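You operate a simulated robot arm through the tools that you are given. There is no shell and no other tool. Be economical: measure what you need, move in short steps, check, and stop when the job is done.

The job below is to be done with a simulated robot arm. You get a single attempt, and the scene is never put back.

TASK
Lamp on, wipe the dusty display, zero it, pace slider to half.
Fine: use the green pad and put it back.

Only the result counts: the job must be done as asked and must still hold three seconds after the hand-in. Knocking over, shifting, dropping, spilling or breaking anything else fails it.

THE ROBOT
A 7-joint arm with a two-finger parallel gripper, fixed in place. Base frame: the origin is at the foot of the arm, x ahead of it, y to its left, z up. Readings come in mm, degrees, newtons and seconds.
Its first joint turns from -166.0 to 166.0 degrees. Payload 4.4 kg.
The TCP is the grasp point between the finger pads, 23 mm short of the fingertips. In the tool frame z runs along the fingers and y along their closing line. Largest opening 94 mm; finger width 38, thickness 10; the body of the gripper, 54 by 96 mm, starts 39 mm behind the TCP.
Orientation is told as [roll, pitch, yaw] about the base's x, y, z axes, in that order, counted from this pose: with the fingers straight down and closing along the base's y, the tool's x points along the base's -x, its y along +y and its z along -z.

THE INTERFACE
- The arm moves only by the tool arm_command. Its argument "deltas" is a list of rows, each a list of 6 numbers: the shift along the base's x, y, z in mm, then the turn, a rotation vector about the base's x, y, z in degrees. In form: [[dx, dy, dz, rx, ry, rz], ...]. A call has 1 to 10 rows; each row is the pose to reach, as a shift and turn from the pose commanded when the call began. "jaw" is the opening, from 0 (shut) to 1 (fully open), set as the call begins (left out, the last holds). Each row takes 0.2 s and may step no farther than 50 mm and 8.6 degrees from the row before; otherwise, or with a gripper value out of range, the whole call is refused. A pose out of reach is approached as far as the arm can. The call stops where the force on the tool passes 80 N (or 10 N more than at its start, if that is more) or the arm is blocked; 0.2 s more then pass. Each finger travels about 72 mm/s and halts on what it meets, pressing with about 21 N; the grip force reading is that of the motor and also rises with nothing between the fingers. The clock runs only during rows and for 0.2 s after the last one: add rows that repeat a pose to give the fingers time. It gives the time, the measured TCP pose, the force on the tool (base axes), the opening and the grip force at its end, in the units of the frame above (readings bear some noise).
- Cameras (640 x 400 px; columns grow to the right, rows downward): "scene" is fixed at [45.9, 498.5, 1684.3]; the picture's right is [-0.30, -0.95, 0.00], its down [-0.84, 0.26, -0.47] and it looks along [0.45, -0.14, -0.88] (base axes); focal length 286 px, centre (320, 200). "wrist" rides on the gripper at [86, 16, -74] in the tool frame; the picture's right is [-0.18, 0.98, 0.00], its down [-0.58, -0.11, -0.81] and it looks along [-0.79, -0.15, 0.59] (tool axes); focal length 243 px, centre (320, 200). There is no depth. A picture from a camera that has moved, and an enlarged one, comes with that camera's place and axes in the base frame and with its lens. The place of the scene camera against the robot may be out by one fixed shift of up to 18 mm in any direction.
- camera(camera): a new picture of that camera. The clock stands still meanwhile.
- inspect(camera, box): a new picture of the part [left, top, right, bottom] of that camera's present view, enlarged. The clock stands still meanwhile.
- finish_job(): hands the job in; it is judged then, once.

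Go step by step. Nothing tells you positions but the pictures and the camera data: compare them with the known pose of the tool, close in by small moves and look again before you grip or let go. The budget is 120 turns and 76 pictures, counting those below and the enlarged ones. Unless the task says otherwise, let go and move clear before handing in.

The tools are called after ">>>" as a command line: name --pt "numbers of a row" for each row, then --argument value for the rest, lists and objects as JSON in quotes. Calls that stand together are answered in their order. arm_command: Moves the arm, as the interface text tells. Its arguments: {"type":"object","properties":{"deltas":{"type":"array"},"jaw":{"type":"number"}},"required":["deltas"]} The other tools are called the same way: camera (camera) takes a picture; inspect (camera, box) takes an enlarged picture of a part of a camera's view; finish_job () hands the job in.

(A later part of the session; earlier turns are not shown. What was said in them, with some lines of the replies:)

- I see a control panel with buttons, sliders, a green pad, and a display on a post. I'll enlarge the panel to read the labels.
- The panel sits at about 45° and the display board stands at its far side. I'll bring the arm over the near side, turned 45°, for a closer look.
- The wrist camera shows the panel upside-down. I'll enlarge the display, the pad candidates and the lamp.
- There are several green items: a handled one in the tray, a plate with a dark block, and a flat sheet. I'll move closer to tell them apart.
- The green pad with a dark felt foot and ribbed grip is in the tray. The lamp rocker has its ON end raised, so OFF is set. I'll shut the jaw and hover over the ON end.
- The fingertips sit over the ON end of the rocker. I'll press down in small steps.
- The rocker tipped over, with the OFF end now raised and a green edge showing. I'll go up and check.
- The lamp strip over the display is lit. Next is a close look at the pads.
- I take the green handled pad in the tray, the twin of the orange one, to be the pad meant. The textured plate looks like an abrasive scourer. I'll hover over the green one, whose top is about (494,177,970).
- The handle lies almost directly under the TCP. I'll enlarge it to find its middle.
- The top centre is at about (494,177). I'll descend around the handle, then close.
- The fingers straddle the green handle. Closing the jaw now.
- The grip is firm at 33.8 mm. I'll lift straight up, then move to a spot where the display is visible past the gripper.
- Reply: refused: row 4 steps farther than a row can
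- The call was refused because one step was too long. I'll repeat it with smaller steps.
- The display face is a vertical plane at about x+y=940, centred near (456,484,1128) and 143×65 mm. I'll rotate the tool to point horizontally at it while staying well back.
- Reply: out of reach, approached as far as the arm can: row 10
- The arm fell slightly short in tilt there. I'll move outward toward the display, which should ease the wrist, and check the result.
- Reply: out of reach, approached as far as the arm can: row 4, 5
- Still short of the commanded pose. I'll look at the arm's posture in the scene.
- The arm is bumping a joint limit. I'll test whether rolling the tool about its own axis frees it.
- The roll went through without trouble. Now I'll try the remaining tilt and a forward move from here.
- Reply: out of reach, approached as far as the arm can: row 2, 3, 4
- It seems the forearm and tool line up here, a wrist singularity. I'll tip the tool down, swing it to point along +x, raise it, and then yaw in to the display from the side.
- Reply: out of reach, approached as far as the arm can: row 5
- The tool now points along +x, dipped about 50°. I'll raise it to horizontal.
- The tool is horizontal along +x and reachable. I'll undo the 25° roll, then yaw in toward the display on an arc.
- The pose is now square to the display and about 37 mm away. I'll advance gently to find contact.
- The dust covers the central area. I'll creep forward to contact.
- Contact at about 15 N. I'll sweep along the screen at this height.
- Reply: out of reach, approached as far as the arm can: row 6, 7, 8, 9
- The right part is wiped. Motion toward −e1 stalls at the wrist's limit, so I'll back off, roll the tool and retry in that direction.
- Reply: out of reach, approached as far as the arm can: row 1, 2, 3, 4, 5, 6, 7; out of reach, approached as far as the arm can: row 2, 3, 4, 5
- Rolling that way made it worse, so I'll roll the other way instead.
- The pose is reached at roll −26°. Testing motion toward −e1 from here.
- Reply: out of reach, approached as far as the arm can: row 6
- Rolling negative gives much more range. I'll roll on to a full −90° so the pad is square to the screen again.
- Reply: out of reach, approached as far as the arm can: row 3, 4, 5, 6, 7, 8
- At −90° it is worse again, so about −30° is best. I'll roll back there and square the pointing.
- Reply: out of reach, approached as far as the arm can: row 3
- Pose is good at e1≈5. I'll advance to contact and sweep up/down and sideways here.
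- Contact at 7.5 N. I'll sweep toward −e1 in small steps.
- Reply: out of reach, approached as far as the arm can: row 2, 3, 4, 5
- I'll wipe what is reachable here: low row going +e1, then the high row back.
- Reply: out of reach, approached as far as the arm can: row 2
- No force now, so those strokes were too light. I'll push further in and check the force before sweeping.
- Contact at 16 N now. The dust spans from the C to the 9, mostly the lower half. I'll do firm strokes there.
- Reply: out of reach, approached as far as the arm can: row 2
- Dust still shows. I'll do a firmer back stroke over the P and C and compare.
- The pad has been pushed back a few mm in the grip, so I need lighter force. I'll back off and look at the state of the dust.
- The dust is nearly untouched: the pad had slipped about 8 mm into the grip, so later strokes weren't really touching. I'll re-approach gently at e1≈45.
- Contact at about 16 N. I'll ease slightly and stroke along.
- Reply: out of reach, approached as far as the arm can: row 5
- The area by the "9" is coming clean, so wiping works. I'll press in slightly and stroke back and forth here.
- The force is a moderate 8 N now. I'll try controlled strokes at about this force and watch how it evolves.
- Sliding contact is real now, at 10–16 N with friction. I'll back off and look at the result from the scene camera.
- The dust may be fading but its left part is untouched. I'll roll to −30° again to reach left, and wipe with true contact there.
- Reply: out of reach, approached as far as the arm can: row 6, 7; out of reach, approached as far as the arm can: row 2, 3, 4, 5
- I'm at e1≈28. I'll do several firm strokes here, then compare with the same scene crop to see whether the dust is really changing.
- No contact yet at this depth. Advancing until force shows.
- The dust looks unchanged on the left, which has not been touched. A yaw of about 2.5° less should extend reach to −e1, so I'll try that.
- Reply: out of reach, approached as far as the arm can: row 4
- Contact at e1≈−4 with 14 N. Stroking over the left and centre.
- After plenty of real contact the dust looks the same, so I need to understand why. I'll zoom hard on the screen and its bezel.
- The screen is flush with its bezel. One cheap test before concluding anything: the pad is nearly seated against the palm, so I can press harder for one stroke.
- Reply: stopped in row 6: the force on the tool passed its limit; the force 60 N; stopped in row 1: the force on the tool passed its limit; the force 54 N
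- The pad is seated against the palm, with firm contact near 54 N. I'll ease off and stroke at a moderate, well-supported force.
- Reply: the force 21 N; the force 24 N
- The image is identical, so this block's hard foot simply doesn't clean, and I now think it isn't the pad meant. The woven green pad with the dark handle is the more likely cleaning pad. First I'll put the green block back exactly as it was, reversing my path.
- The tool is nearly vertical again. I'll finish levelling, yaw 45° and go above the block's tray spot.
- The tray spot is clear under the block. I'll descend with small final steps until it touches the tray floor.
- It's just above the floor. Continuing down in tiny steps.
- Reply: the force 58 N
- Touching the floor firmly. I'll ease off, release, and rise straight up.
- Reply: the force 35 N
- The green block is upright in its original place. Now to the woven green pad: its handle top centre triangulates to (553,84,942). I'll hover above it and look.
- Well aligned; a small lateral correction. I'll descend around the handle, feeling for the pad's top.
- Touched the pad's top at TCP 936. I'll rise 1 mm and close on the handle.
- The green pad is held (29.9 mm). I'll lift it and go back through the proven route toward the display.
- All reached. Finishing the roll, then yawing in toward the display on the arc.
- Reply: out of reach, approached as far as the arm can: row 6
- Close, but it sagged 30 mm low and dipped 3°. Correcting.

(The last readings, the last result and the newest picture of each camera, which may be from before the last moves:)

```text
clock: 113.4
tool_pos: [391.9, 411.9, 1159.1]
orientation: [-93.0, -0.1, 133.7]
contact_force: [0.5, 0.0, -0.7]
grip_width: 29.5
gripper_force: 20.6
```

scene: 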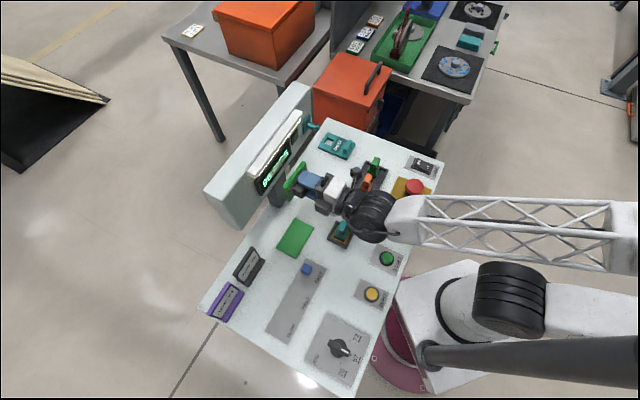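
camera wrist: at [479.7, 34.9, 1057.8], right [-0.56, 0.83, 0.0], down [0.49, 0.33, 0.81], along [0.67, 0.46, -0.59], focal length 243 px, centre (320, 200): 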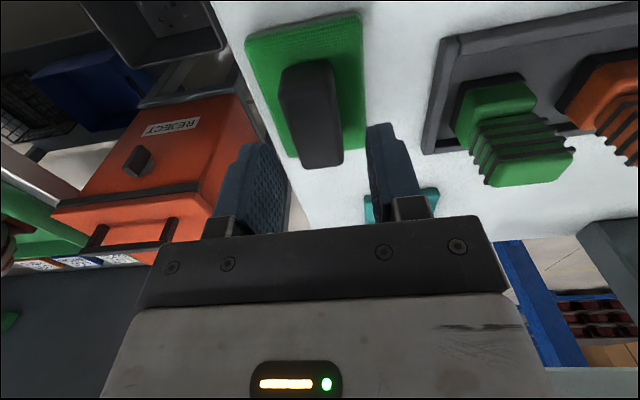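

>>> arm_command --pt "0 0 -10 -0.7 0.7 0" --pt "0 0 -20 -1.4 1.4 0" --pt "0 0 -32 -2.1 2.1 0" --pt "0 0 -32 -2.1 2.1 0"

```text
clock: 114.4
tool_pos: [390.8, 410.9, 1127.1]
orientation: [-90.1, 0.0, 133.7]
contact_force: [-0.1, -0.3, -0.5]
grip_width: 29.4
gripper_force: 21.1
```

Settled: square, e1≈14, z=1127. Advancing toward contact.

>>> arm_command --pt "8 8 0 0 0 0.4" --pt "16 16 0 0 0 0.4" --pt "24 24 0 0 0 0.4" --pt "32 32 0 0 0 0.4" --pt "38 38 0 0 0 0.4"

>>> arm_command --pt "1 1 0 0 0 0" --pt "2 2 0 0 0 0" --pt "3 3 0 0 0 0"

```text
clock: 115.6
tool_pos: [428.4, 451.0, 1128.4]
orientation: [-90.1, 0.0, 133.5]
contact_force: [0.0, 0.0, -0.7]
grip_width: 29.4
gripper_force: 20.8
```

```text
clock: 116.4
tool_pos: [432.2, 453.4, 1126.9]
orientation: [-90.0, 0.0, 133.5]
contact_force: [-3.3, -3.2, -0.7]
grip_width: 29.6
gripper_force: 21.3
```

Contact at 5 N right where expected. I'll press slightly and stroke.

>>> arm_command --pt "0.5 0.5 0 0 0 0" --pt "-3.5 4.5 0 0 0 0" --pt "-8 9 0 0 0 0" --pt "-12.5 13.5 0 0 0 0" --pt "-8 9 0 0 0 0" --pt "-3.5 4.5 0 0 0 0" --pt "0.5 0.5 0 0 0 0" --pt "-5 6 2 0 0 0" --pt "-10 11 2 0 0 0" --pt "-15 16 2 0 0 0"

>>> arm_command --pt "5 -5 -4 0 0 0" --pt "10 -10 -4 0 0 0" --pt "15 -15 -4 0 0 0" --pt "10 -10 -2 0 0 0" --pt "5 -5 -2 0 0 0" --pt "0 0 -2 0 0 0" --pt "5 -5 0 0 0 0" --pt "10 -10 0 0 0 0" --pt "15 -15 0 0 0 0"

>>> arm_command --pt "-10 -10 0 0 0 0" --pt "-30 -30 0 0 0 0" --pt "-55 -45 0 0 0 0"

>>> inspect --camera "scene" --box '[250, 130, 320, 200]'

```text
clock: 118.6
tool_pos: [418.2, 468.9, 1130.3]
orientation: [-90.2, 0.0, 134.0]
contact_force: [-0.3, -0.2, -0.9]
grip_width: 29.6
gripper_force: 20.4
```

```text
clock: 120.6
tool_pos: [431.1, 454.9, 1129.1]
orientation: [-90.0, -0.1, 133.6]
contact_force: [-0.3, 0.2, -0.1]
grip_width: 29.6
gripper_force: 21.3
```

```text
clock: 121.4
tool_pos: [376.9, 409.4, 1128.8]
orientation: [-90.1, -0.2, 134.2]
contact_force: [-0.1, 0.5, -0.4]
grip_width: 29.6
gripper_force: 20.5
```

```text
5.71 times, centred on (285, 165) of scene
camera zoom: at [45.9, 498.5, 1684.3], right [-0.3, -0.95, 0.0], down [-0.84, 0.26, -0.47], along [0.45, -0.14, -0.88], focal length 1632 px, centre (520, 400)
```

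zoom: 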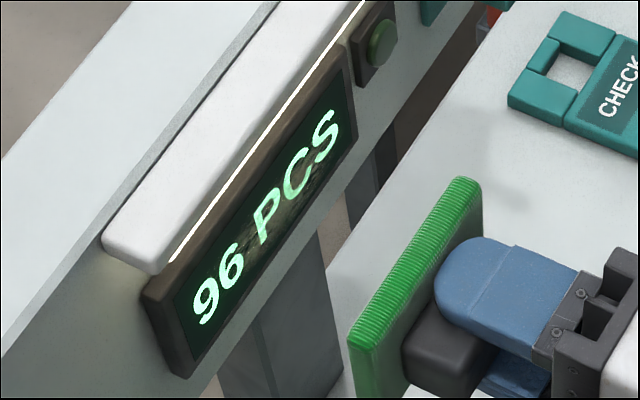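

The dust has clearly faded, so this is the right pad. I'll go back with steadier pressure for more strokes.

>>> arm_command --pt "25 15 -2 0 0 0" --pt "45 35 -2 0 0 0" --pt "53 44 -2 0 0 0" --pt "54.6 46 -2 0 0 0" --pt "55.4 46.8 -2 0 0 0"

>>> arm_command --pt "-5 5.5 0 0 0 0" --pt "-10 10.7 0 0 0 0" --pt "-15 15.9 0 0 0 0" --pt "-10 11.1 0 0 0 0" --pt "-5 6.3 0 0 0 0" --pt "0 1.4 0 0 0 0"

>>> arm_command --pt "-5 5.5 0 0 0 0" --pt "-10 10.7 0 0 0 0" --pt "-15 15.9 0 0 0 0" --pt "-10 11.1 0 0 0 0" --pt "-5 6.3 0 0 0 0" --pt "0 1.4 0 0 0 0"

```text
clock: 122.6
tool_pos: [432.2, 456.2, 1126.5]
orientation: [-90.0, 0.0, 133.6]
contact_force: [-8.7, -14.2, -2.4]
grip_width: 29.6
gripper_force: 20.8
```

```text
clock: 124.0
tool_pos: [430.6, 457.9, 1126.1]
orientation: [-90.1, 0.0, 133.7]
contact_force: [-53.5, -19.7, -2.2]
grip_width: 29.6
gripper_force: 21.1
```

```text
clock: 124.5
tool_pos: [424.8, 463.4, 1126.7]
orientation: [-90.2, -0.2, 133.9]
contact_force: [-29.6, -43.4, 1.7]
grip_width: 29.7
gripper_force: 20.8
stopped in row 2: the force on the tool passed its limit (the readings are from after the stop); the commanded pose is now the measured one
```

The fingers now bear on the pad, so force rose quickly. I'll ease back about 1 mm and stroke without advancing.

>>> arm_command --pt "-0.8 -0.8 0 0 0 0" --pt "-0.8 -0.8 0 0 0 0"

>>> arm_command --pt "-5 5 1 0 0 0" --pt "-10 10 2 0 0 0" --pt "-5 5 2 0 0 0" --pt "0 0 2 0 0 0" --pt "5 -5 0 0 0 0" --pt "9 -9 -2 0 0 0" --pt "5 -5 -3 0 0 0" --pt "0 0 -3 0 0 0" --pt "-5 5 -3 0 0 0" --pt "-10 10 -1 0 0 0"

>>> arm_command --pt "5 -5 0 0 0 0" --pt "10 -10 0 0 0 0" --pt "15 -15 0 0 0 0" --pt "19 -19 0 0 0 0" --pt "14 -14 0 0 0 0" --pt "9 -9 0 0 0 0" --pt "4 -4 0 0 0 0" --pt "10 -10 0 0 0 0" --pt "15 -15 0 0 0 0" --pt "19 -19 0 0 0 0"

```text
clock: 125.1
tool_pos: [425.0, 462.0, 1127.5]
orientation: [-90.1, -0.1, 134.0]
contact_force: [-3.0, -1.9, 1.0]
grip_width: 29.8
gripper_force: 21.1
```

```text
clock: 127.3
tool_pos: [415.3, 473.1, 1125.6]
orientation: [-90.2, -0.1, 133.9]
contact_force: [-13.7, -34.9, -4.4]
grip_width: 29.7
gripper_force: 21.6
```

```text
clock: 129.5
tool_pos: [432.6, 455.8, 1126.1]
orientation: [-90.0, -0.1, 133.4]
contact_force: [-22.2, -8.5, -2.6]
grip_width: 29.5
gripper_force: 20.6
```

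Good firm strokes. A couple more passes, then I'll back off and check.

>>> arm_command --pt "-5 5 2 0 0 0" --pt "-10 10 2 0 0 0" --pt "-15 15 2 0 0 0" --pt "-10 10 2 0 0 0" --pt "-5 5 2 0 0 0" --pt "0 0 2 0 0 0" --pt "-5 5 -2 0 0 0" --pt "-10 10 -2 0 0 0" --pt "-15 15 -2 0 0 0" --pt "-20 20 -2 0 0 0"

>>> arm_command --pt "5 -5 0 0 0 0" --pt "10 -10 0 0 0 0" --pt "15 -15 0 0 0 0" --pt "20 -20 0 0 0 0" --pt "15 -15 2 0 0 0" --pt "10 -10 2 0 0 0" --pt "5 -5 2 0 0 0" --pt "10 -10 2 0 0 0" --pt "15 -15 2 0 0 0" --pt "20 -20 2 0 0 0"

>>> arm_command --pt "-10 -10 0 0 0 0" --pt "-30 -30 0 0 0 0" --pt "-55 -45 0 0 0 0"

>>> inspect --camera "scene" --box '[250, 130, 320, 200]'

```text
clock: 131.7
tool_pos: [413.3, 474.7, 1122.6]
orientation: [-90.2, -0.2, 133.9]
contact_force: [-5.0, -13.8, -1.8]
grip_width: 29.4
gripper_force: 20.6
```

```text
clock: 133.9
tool_pos: [431.9, 454.9, 1125.6]
orientation: [-89.9, -0.1, 133.4]
contact_force: [-19.0, -6.8, -1.9]
grip_width: 29.7
gripper_force: 21.1
```

```text
clock: 134.7
tool_pos: [379.3, 409.5, 1126.4]
orientation: [-90.3, -0.2, 134.0]
contact_force: [0.5, -1.4, -0.8]
grip_width: 29.5
gripper_force: 21.1
```

```text
5.71 times, centred on (285, 165) of scene
camera zoom: at [45.9, 498.5, 1684.3], right [-0.3, -0.95, 0.0], down [-0.84, 0.26, -0.47], along [0.45, -0.14, -0.88], focal length 1632 px, centre (520, 400)
```

zoom: 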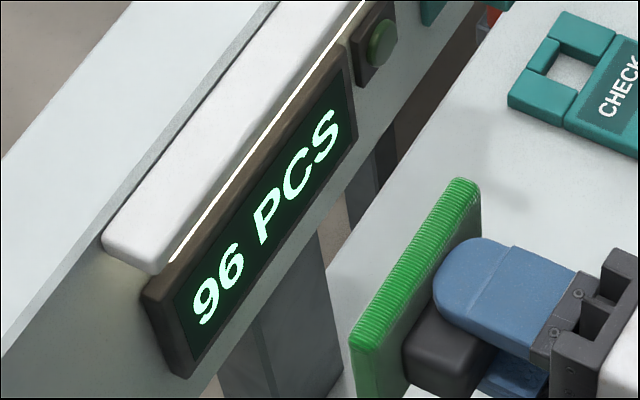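

The display is clean. Now I'll bring the pad back by the reverse path.

>>> arm_command --pt "8 -18 5 0 0 -7.3" --pt "16 -38 11 0 0 -14.6" --pt "25 -60 17 0 0 -22" --pt "36 -84 23 0 0 -29.3" --pt "44 -108 29 0 0 -36.6" --pt "51 -130 34 0 0 -43.9"

>>> arm_command --pt "0 0 0 8.5 0 0" --pt "0 0 0 17 0 0" --pt "0 0 0 25.5 0 0" --pt "0 0 0 34 0 0" --pt "0 0 0 42.5 0 0" --pt "0 0 0 51 0 0" --pt "0 0 0 59.5 0 0" --pt "0 0 0 68 0 0" --pt "0 0 0 76.5 0 0" --pt "0 0 0 85 0 0"

>>> arm_command --pt "0 0 0 5 0 0"

>>> arm_command --pt "0 -8 4 0 8.5 0" --pt "0 -16 8 0 17 0" --pt "0 -24 12 0 25.5 0" --pt "0 -32 16 0 34 0" --pt "0 -40 20 0 42.5 0" --pt "0 -48 24 0 51 0" --pt "0 -56 28 0 59.5 0" --pt "0 -64 32 0 68 0" --pt "0 -72 36 0 76.5 0" --pt "0 -80 40 0 85 0"

```text
clock: 136.1
tool_pos: [430.0, 278.9, 1160.8]
orientation: [-90.3, -0.2, 89.9]
contact_force: [-0.1, -0.4, -1.1]
grip_width: 29.6
gripper_force: 20.9
```

```text
clock: 138.3
tool_pos: [430.4, 278.8, 1160.4]
orientation: [-90.7, -85.3, 90.4]
contact_force: [-0.6, -1.1, -0.6]
grip_width: 29.6
gripper_force: 21.0
```

```text
clock: 138.7
tool_pos: [431.0, 279.3, 1160.0]
orientation: [105.9, -89.8, -106.1]
contact_force: [-0.4, -0.1, -0.4]
grip_width: 29.6
gripper_force: 21.0
```

```text
clock: 140.9
tool_pos: [430.0, 199.7, 1201.8]
orientation: [-0.1, -5.1, -0.1]
contact_force: [0.1, -0.2, -1.0]
grip_width: 29.5
gripper_force: 20.8
```

>>> arm_command --pt "0 0 0 0.1 5.1 0.1"

>>> arm_command --pt "25 -24 -31 0 0 8" --pt "50 -48 -63 0 0 16" --pt "75 -72 -95 0 0 24" --pt "100 -96 -127 0 0 32" --pt "124.3 -119.5 -158 0 0 40" --pt "124.3 -119.5 -190 0 0 45" --pt "124.3 -119.5 -225 0 0 45" --pt "124.3 -119.5 -250 0 0 45"

```text
clock: 141.3
tool_pos: [430.9, 199.5, 1200.2]
orientation: [-0.1, 0.2, 0.0]
contact_force: [-0.3, 0.2, 0.6]
grip_width: 29.7
gripper_force: 20.8
```

```text
clock: 143.1
tool_pos: [553.7, 78.8, 950.1]
orientation: [-0.1, 0.0, 45.0]
contact_force: [-0.2, 0.0, -0.5]
grip_width: 29.3
gripper_force: 20.5
```

Directly over its old place. Lowering gently until it touches.

>>> arm_command --pt "0.4 1 -5 0 0 0" --pt "0.4 1 -9 0 0 0" --pt "0.4 1 -11.5 0 0 0"

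>>> arm_command --pt "0 0 -1 0 0 0" --pt "0 0 -1.6 0 0 0"

```text
clock: 143.9
tool_pos: [555.0, 80.9, 938.5]
orientation: [-0.1, 0.0, 44.9]
contact_force: [-0.2, -0.1, 0.3]
grip_width: 29.5
gripper_force: 20.6
```

```text
clock: 144.5
tool_pos: [554.6, 81.1, 937.5]
orientation: [-0.2, 0.0, 45.1]
contact_force: [-0.6, 2.7, 16.5]
grip_width: 29.6
gripper_force: 21.1
```

It's touching. Releasing, rising, and heading to the ZERO button at about (138,323).

>>> arm_command --pt "0 0 0.5 0 0 0" --pt "0 0 0.5 0 0 0" --pt "0 0 3 0 0 0" --pt "0 0 20 0 0 0" --pt "0 0 60 0 0 0" --pt "0 0 105 0 0 0" --pt "0 0 150 0 0 0" --jaw 0.5

>>> arm_command --pt "-42 24 0 0 0 0" --pt "-84 48 0 0 0 0" --pt "-126 72 0 0 0 0" --pt "-168 96 0 0 0 0" --pt "-210 120 0 0 0 0" --pt "-252 144 0 0 0 0" --pt "-294 168 0 0 0 0" --pt "-336 192 0 0 0 0" --pt "-378 216 0 0 0 0" --pt "-416 242 0 0 0 0"

>>> camera --camera "wrist"

```text
clock: 146.1
tool_pos: [555.1, 81.4, 1086.6]
orientation: [-0.1, 0.1, 44.9]
contact_force: [-0.4, -0.2, -0.9]
grip_width: 47.1
gripper_force: 0.1
```

```text
clock: 148.3
tool_pos: [138.8, 323.5, 1086.6]
orientation: [-0.1, 0.0, 44.8]
contact_force: [0.0, 0.6, -0.5]
grip_width: 46.9
gripper_force: 0.0
```

```text
2 pictures are left
camera wrist: at [65.8, 274.5, 1160.5], right [-0.56, 0.83, 0.0], down [0.49, 0.33, 0.81], along [0.67, 0.45, -0.59], focal length 243 px, centre (320, 200)
```

wrist: 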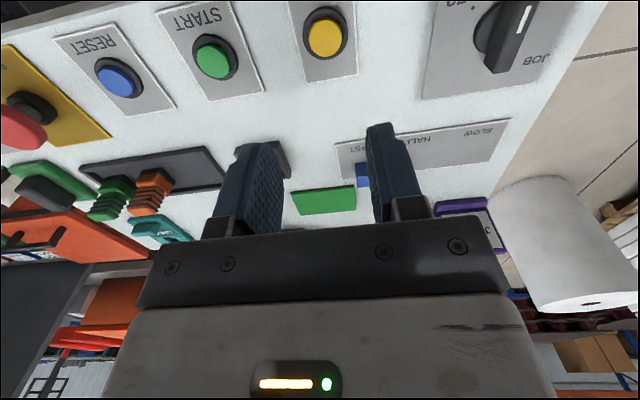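

The ZERO button is right beneath the TCP. I'll shut the jaw and press down gradually.

>>> arm_command --pt "-0.3 3.9 -45 0 0 0" --pt "-0.3 3.9 -90 0 0 0" --pt "-0.3 3.9 -125 0 0 0" --pt "-0.3 3.9 -137 0 0 0" --pt "-0.3 3.9 -141 0 0 0" --pt "-0.3 3.9 -144 0 0 0" --jaw 0

>>> arm_command --pt "0 0 -1.5 0 0 0" --pt "0 0 -3 0 0 0"

```text
clock: 149.7
tool_pos: [138.1, 327.6, 942.8]
orientation: [-0.1, 0.1, 44.9]
contact_force: [0.1, -0.1, -0.3]
grip_width: 0.0
gripper_force: 21.0
```

```text
clock: 150.3
tool_pos: [138.6, 327.5, 939.5]
orientation: [-0.1, -0.1, 44.9]
contact_force: [0.5, 0.1, -1.3]
grip_width: 0.2
gripper_force: 20.8
```

>>> arm_command --pt "0 0 -1.5 0 0 0" --pt "0 0 -3 0 0 0" --pt "0 0 -4.5 0 0 0"

>>> arm_command --pt "0 0 -1.2 0 0 0" --pt "0 0 -2.4 0 0 0"

```text
clock: 151.1
tool_pos: [137.7, 326.8, 936.3]
orientation: [-0.1, 0.0, 44.8]
contact_force: [1.8, 0.8, 3.9]
grip_width: 0.0
gripper_force: 21.0
```

```text
clock: 151.7
tool_pos: [138.0, 327.3, 932.6]
orientation: [-0.1, -0.1, 44.9]
contact_force: [-6.2, 1.8, 16.7]
grip_width: 0.0
gripper_force: 21.2
```

The button is yielding under a spring force. A bit further, then release.

>>> arm_command --pt "0 0 -1 0 0 0" --pt "0 0 -2 0 0 0"

>>> inspect --camera "scene" --box '[200, 110, 450, 360]'

```text
clock: 152.3
tool_pos: [138.9, 326.7, 930.8]
orientation: [-0.1, 0.0, 44.9]
contact_force: [-8.0, -1.1, 29.9]
grip_width: 0.1
gripper_force: 21.1
```

```text
1.60 times, centred on (325, 235) of scene
camera zoom: at [45.9, 498.5, 1684.3], right [-0.3, -0.95, 0.0], down [-0.84, 0.26, -0.47], along [0.45, -0.14, -0.88], focal length 457 px, centre (312, 144)
```

zoom: 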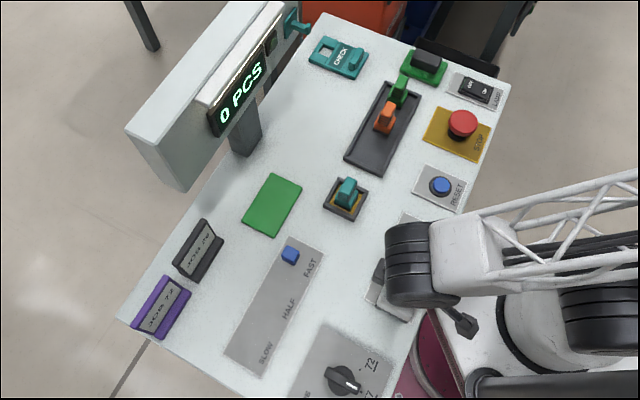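

The display reads "0 PCS" and all items are in place. Next is the slider knob at about (253,478), so I'll rise, open the jaw and come down over it.

>>> arm_command --pt "0 0 15 0 0 0" --pt "0 0 55 0 0 0" --pt "0 0 95 0 0 0" --pt "28 37 105 0 0 0" --pt "56 75 105 0 0 0" --pt "85 113 105 0 0 0" --pt "114.5 151 105 0 0 0" --pt "114.5 151 60 0 0 0" --pt "114.5 151 25 0 0 0" --jaw 0.5

>>> arm_command --pt "0 0 -10 0 0 0" --pt "0 0 -18 0 0 0" --pt "0 0 -23 0 0 0" --pt "0 0 -25 0 0 0"

```text
clock: 154.3
tool_pos: [253.4, 476.9, 955.2]
orientation: [-0.1, 0.0, 44.8]
contact_force: [-1.3, 0.2, -0.1]
grip_width: 47.1
gripper_force: 0.1
```

```text
clock: 155.3
tool_pos: [253.5, 477.2, 931.3]
orientation: [-0.1, 0.0, 45.0]
contact_force: [-0.5, -0.4, 0.3]
grip_width: 46.9
gripper_force: 0.1
```

>>> arm_command --pt "0 0 0 0 0 0" --pt "0 0 0 0 0 0" --pt "0 0 0 0 0 0" --jaw 0

```text
clock: 156.1
tool_pos: [251.8, 476.2, 930.6]
orientation: [-0.1, 0.1, 45.0]
contact_force: [-21.2, 16.0, 2.1]
grip_width: 21.7
gripper_force: 45.0
```

The knob is gripped (21.7 mm) at its FAST stop. I'll slide it toward HALF, about 76 mm along +e1.

>>> arm_command --pt "-5 5 0 0 0 0" --pt "-12 12 0 0 0 0" --pt "-20 20 0 0 0 0" --pt "-28 28 0 0 0 0" --pt "-36 36 0 0 0 0" --pt "-44 44 0 0 0 0" --pt "-50 50 0 0 0 0" --pt "-54 54 0 0 0 0" --pt "-54 54 0 0 0 0"

```text
clock: 158.1
tool_pos: [198.9, 532.5, 930.1]
orientation: [-0.1, 0.0, 44.9]
contact_force: [20.4, 21.5, -19.8]
grip_width: 21.9
gripper_force: 45.0
```

The TCP is at e1≈236, which should be HALF. I'll release, rise and move clear.

>>> arm_command --pt "0 0 0 0 0 0" --pt "0 0 0 0 0 0" --pt "0 0 10 0 0 0" --pt "0 0 45 0 0 0" --pt "0 0 90 0 0 0" --pt "0 0 135 0 0 0" --pt "0 0 180 0 0 0" --pt "0 0 220 0 0 0" --jaw 0.5

>>> arm_command --pt "20 -40 0 0 0 0" --pt "40 -80 0 0 0 0" --pt "60 -120 0 0 0 0" --pt "80 -160 0 0 0 0" --pt "100 -200 0 0 0 0" --pt "120 -240 0 0 0 0" --pt "140 -280 0 0 0 0" --pt "160 -320 0 0 0 0"

>>> inspect --camera "scene" --box '[210, 120, 450, 360]'

```text
clock: 159.9
tool_pos: [206.6, 526.0, 1176.4]
orientation: [1.0, -2.1, 43.9]
contact_force: [-1.6, -0.2, 0.4]
grip_width: 46.9
gripper_force: 0.1
```

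```text
clock: 161.7
tool_pos: [359.0, 210.6, 1150.8]
orientation: [-0.1, -0.1, 45.1]
contact_force: [-0.3, -0.6, 0.0]
grip_width: 46.8
gripper_force: 0.1
```

```text
1.67 times, centred on (330, 240) of scene
camera zoom: at [45.9, 498.5, 1684.3], right [-0.3, -0.95, 0.0], down [-0.84, 0.26, -0.47], along [0.45, -0.14, -0.88], focal length 476 px, centre (303, 133)
```

zoom: 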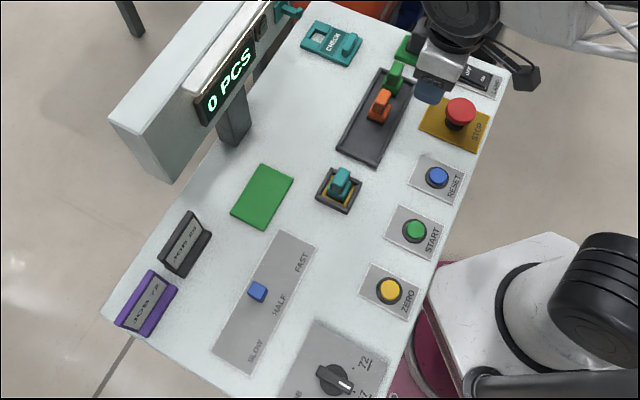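

The slider knob sits at HALF, the display is clean and reads 0 PCS, and the lamp is on. The pads are back and the arm is clear, so I'm handing in.

>>> finish_job

```text
The job is handed in.
```

The job is handed in: the lamp is on, the display is wiped clean and reads 0 PCS, and the pace slider is at HALF. The green pad is back where it was.

I picked the wrong green item first. I pressed the green block from the tray against the screen, at one point hard enough to trip the arm's force stop. It removed no dust and left no mark I could see. I put it back in its tray spot and did the wiping with the woven green pad.
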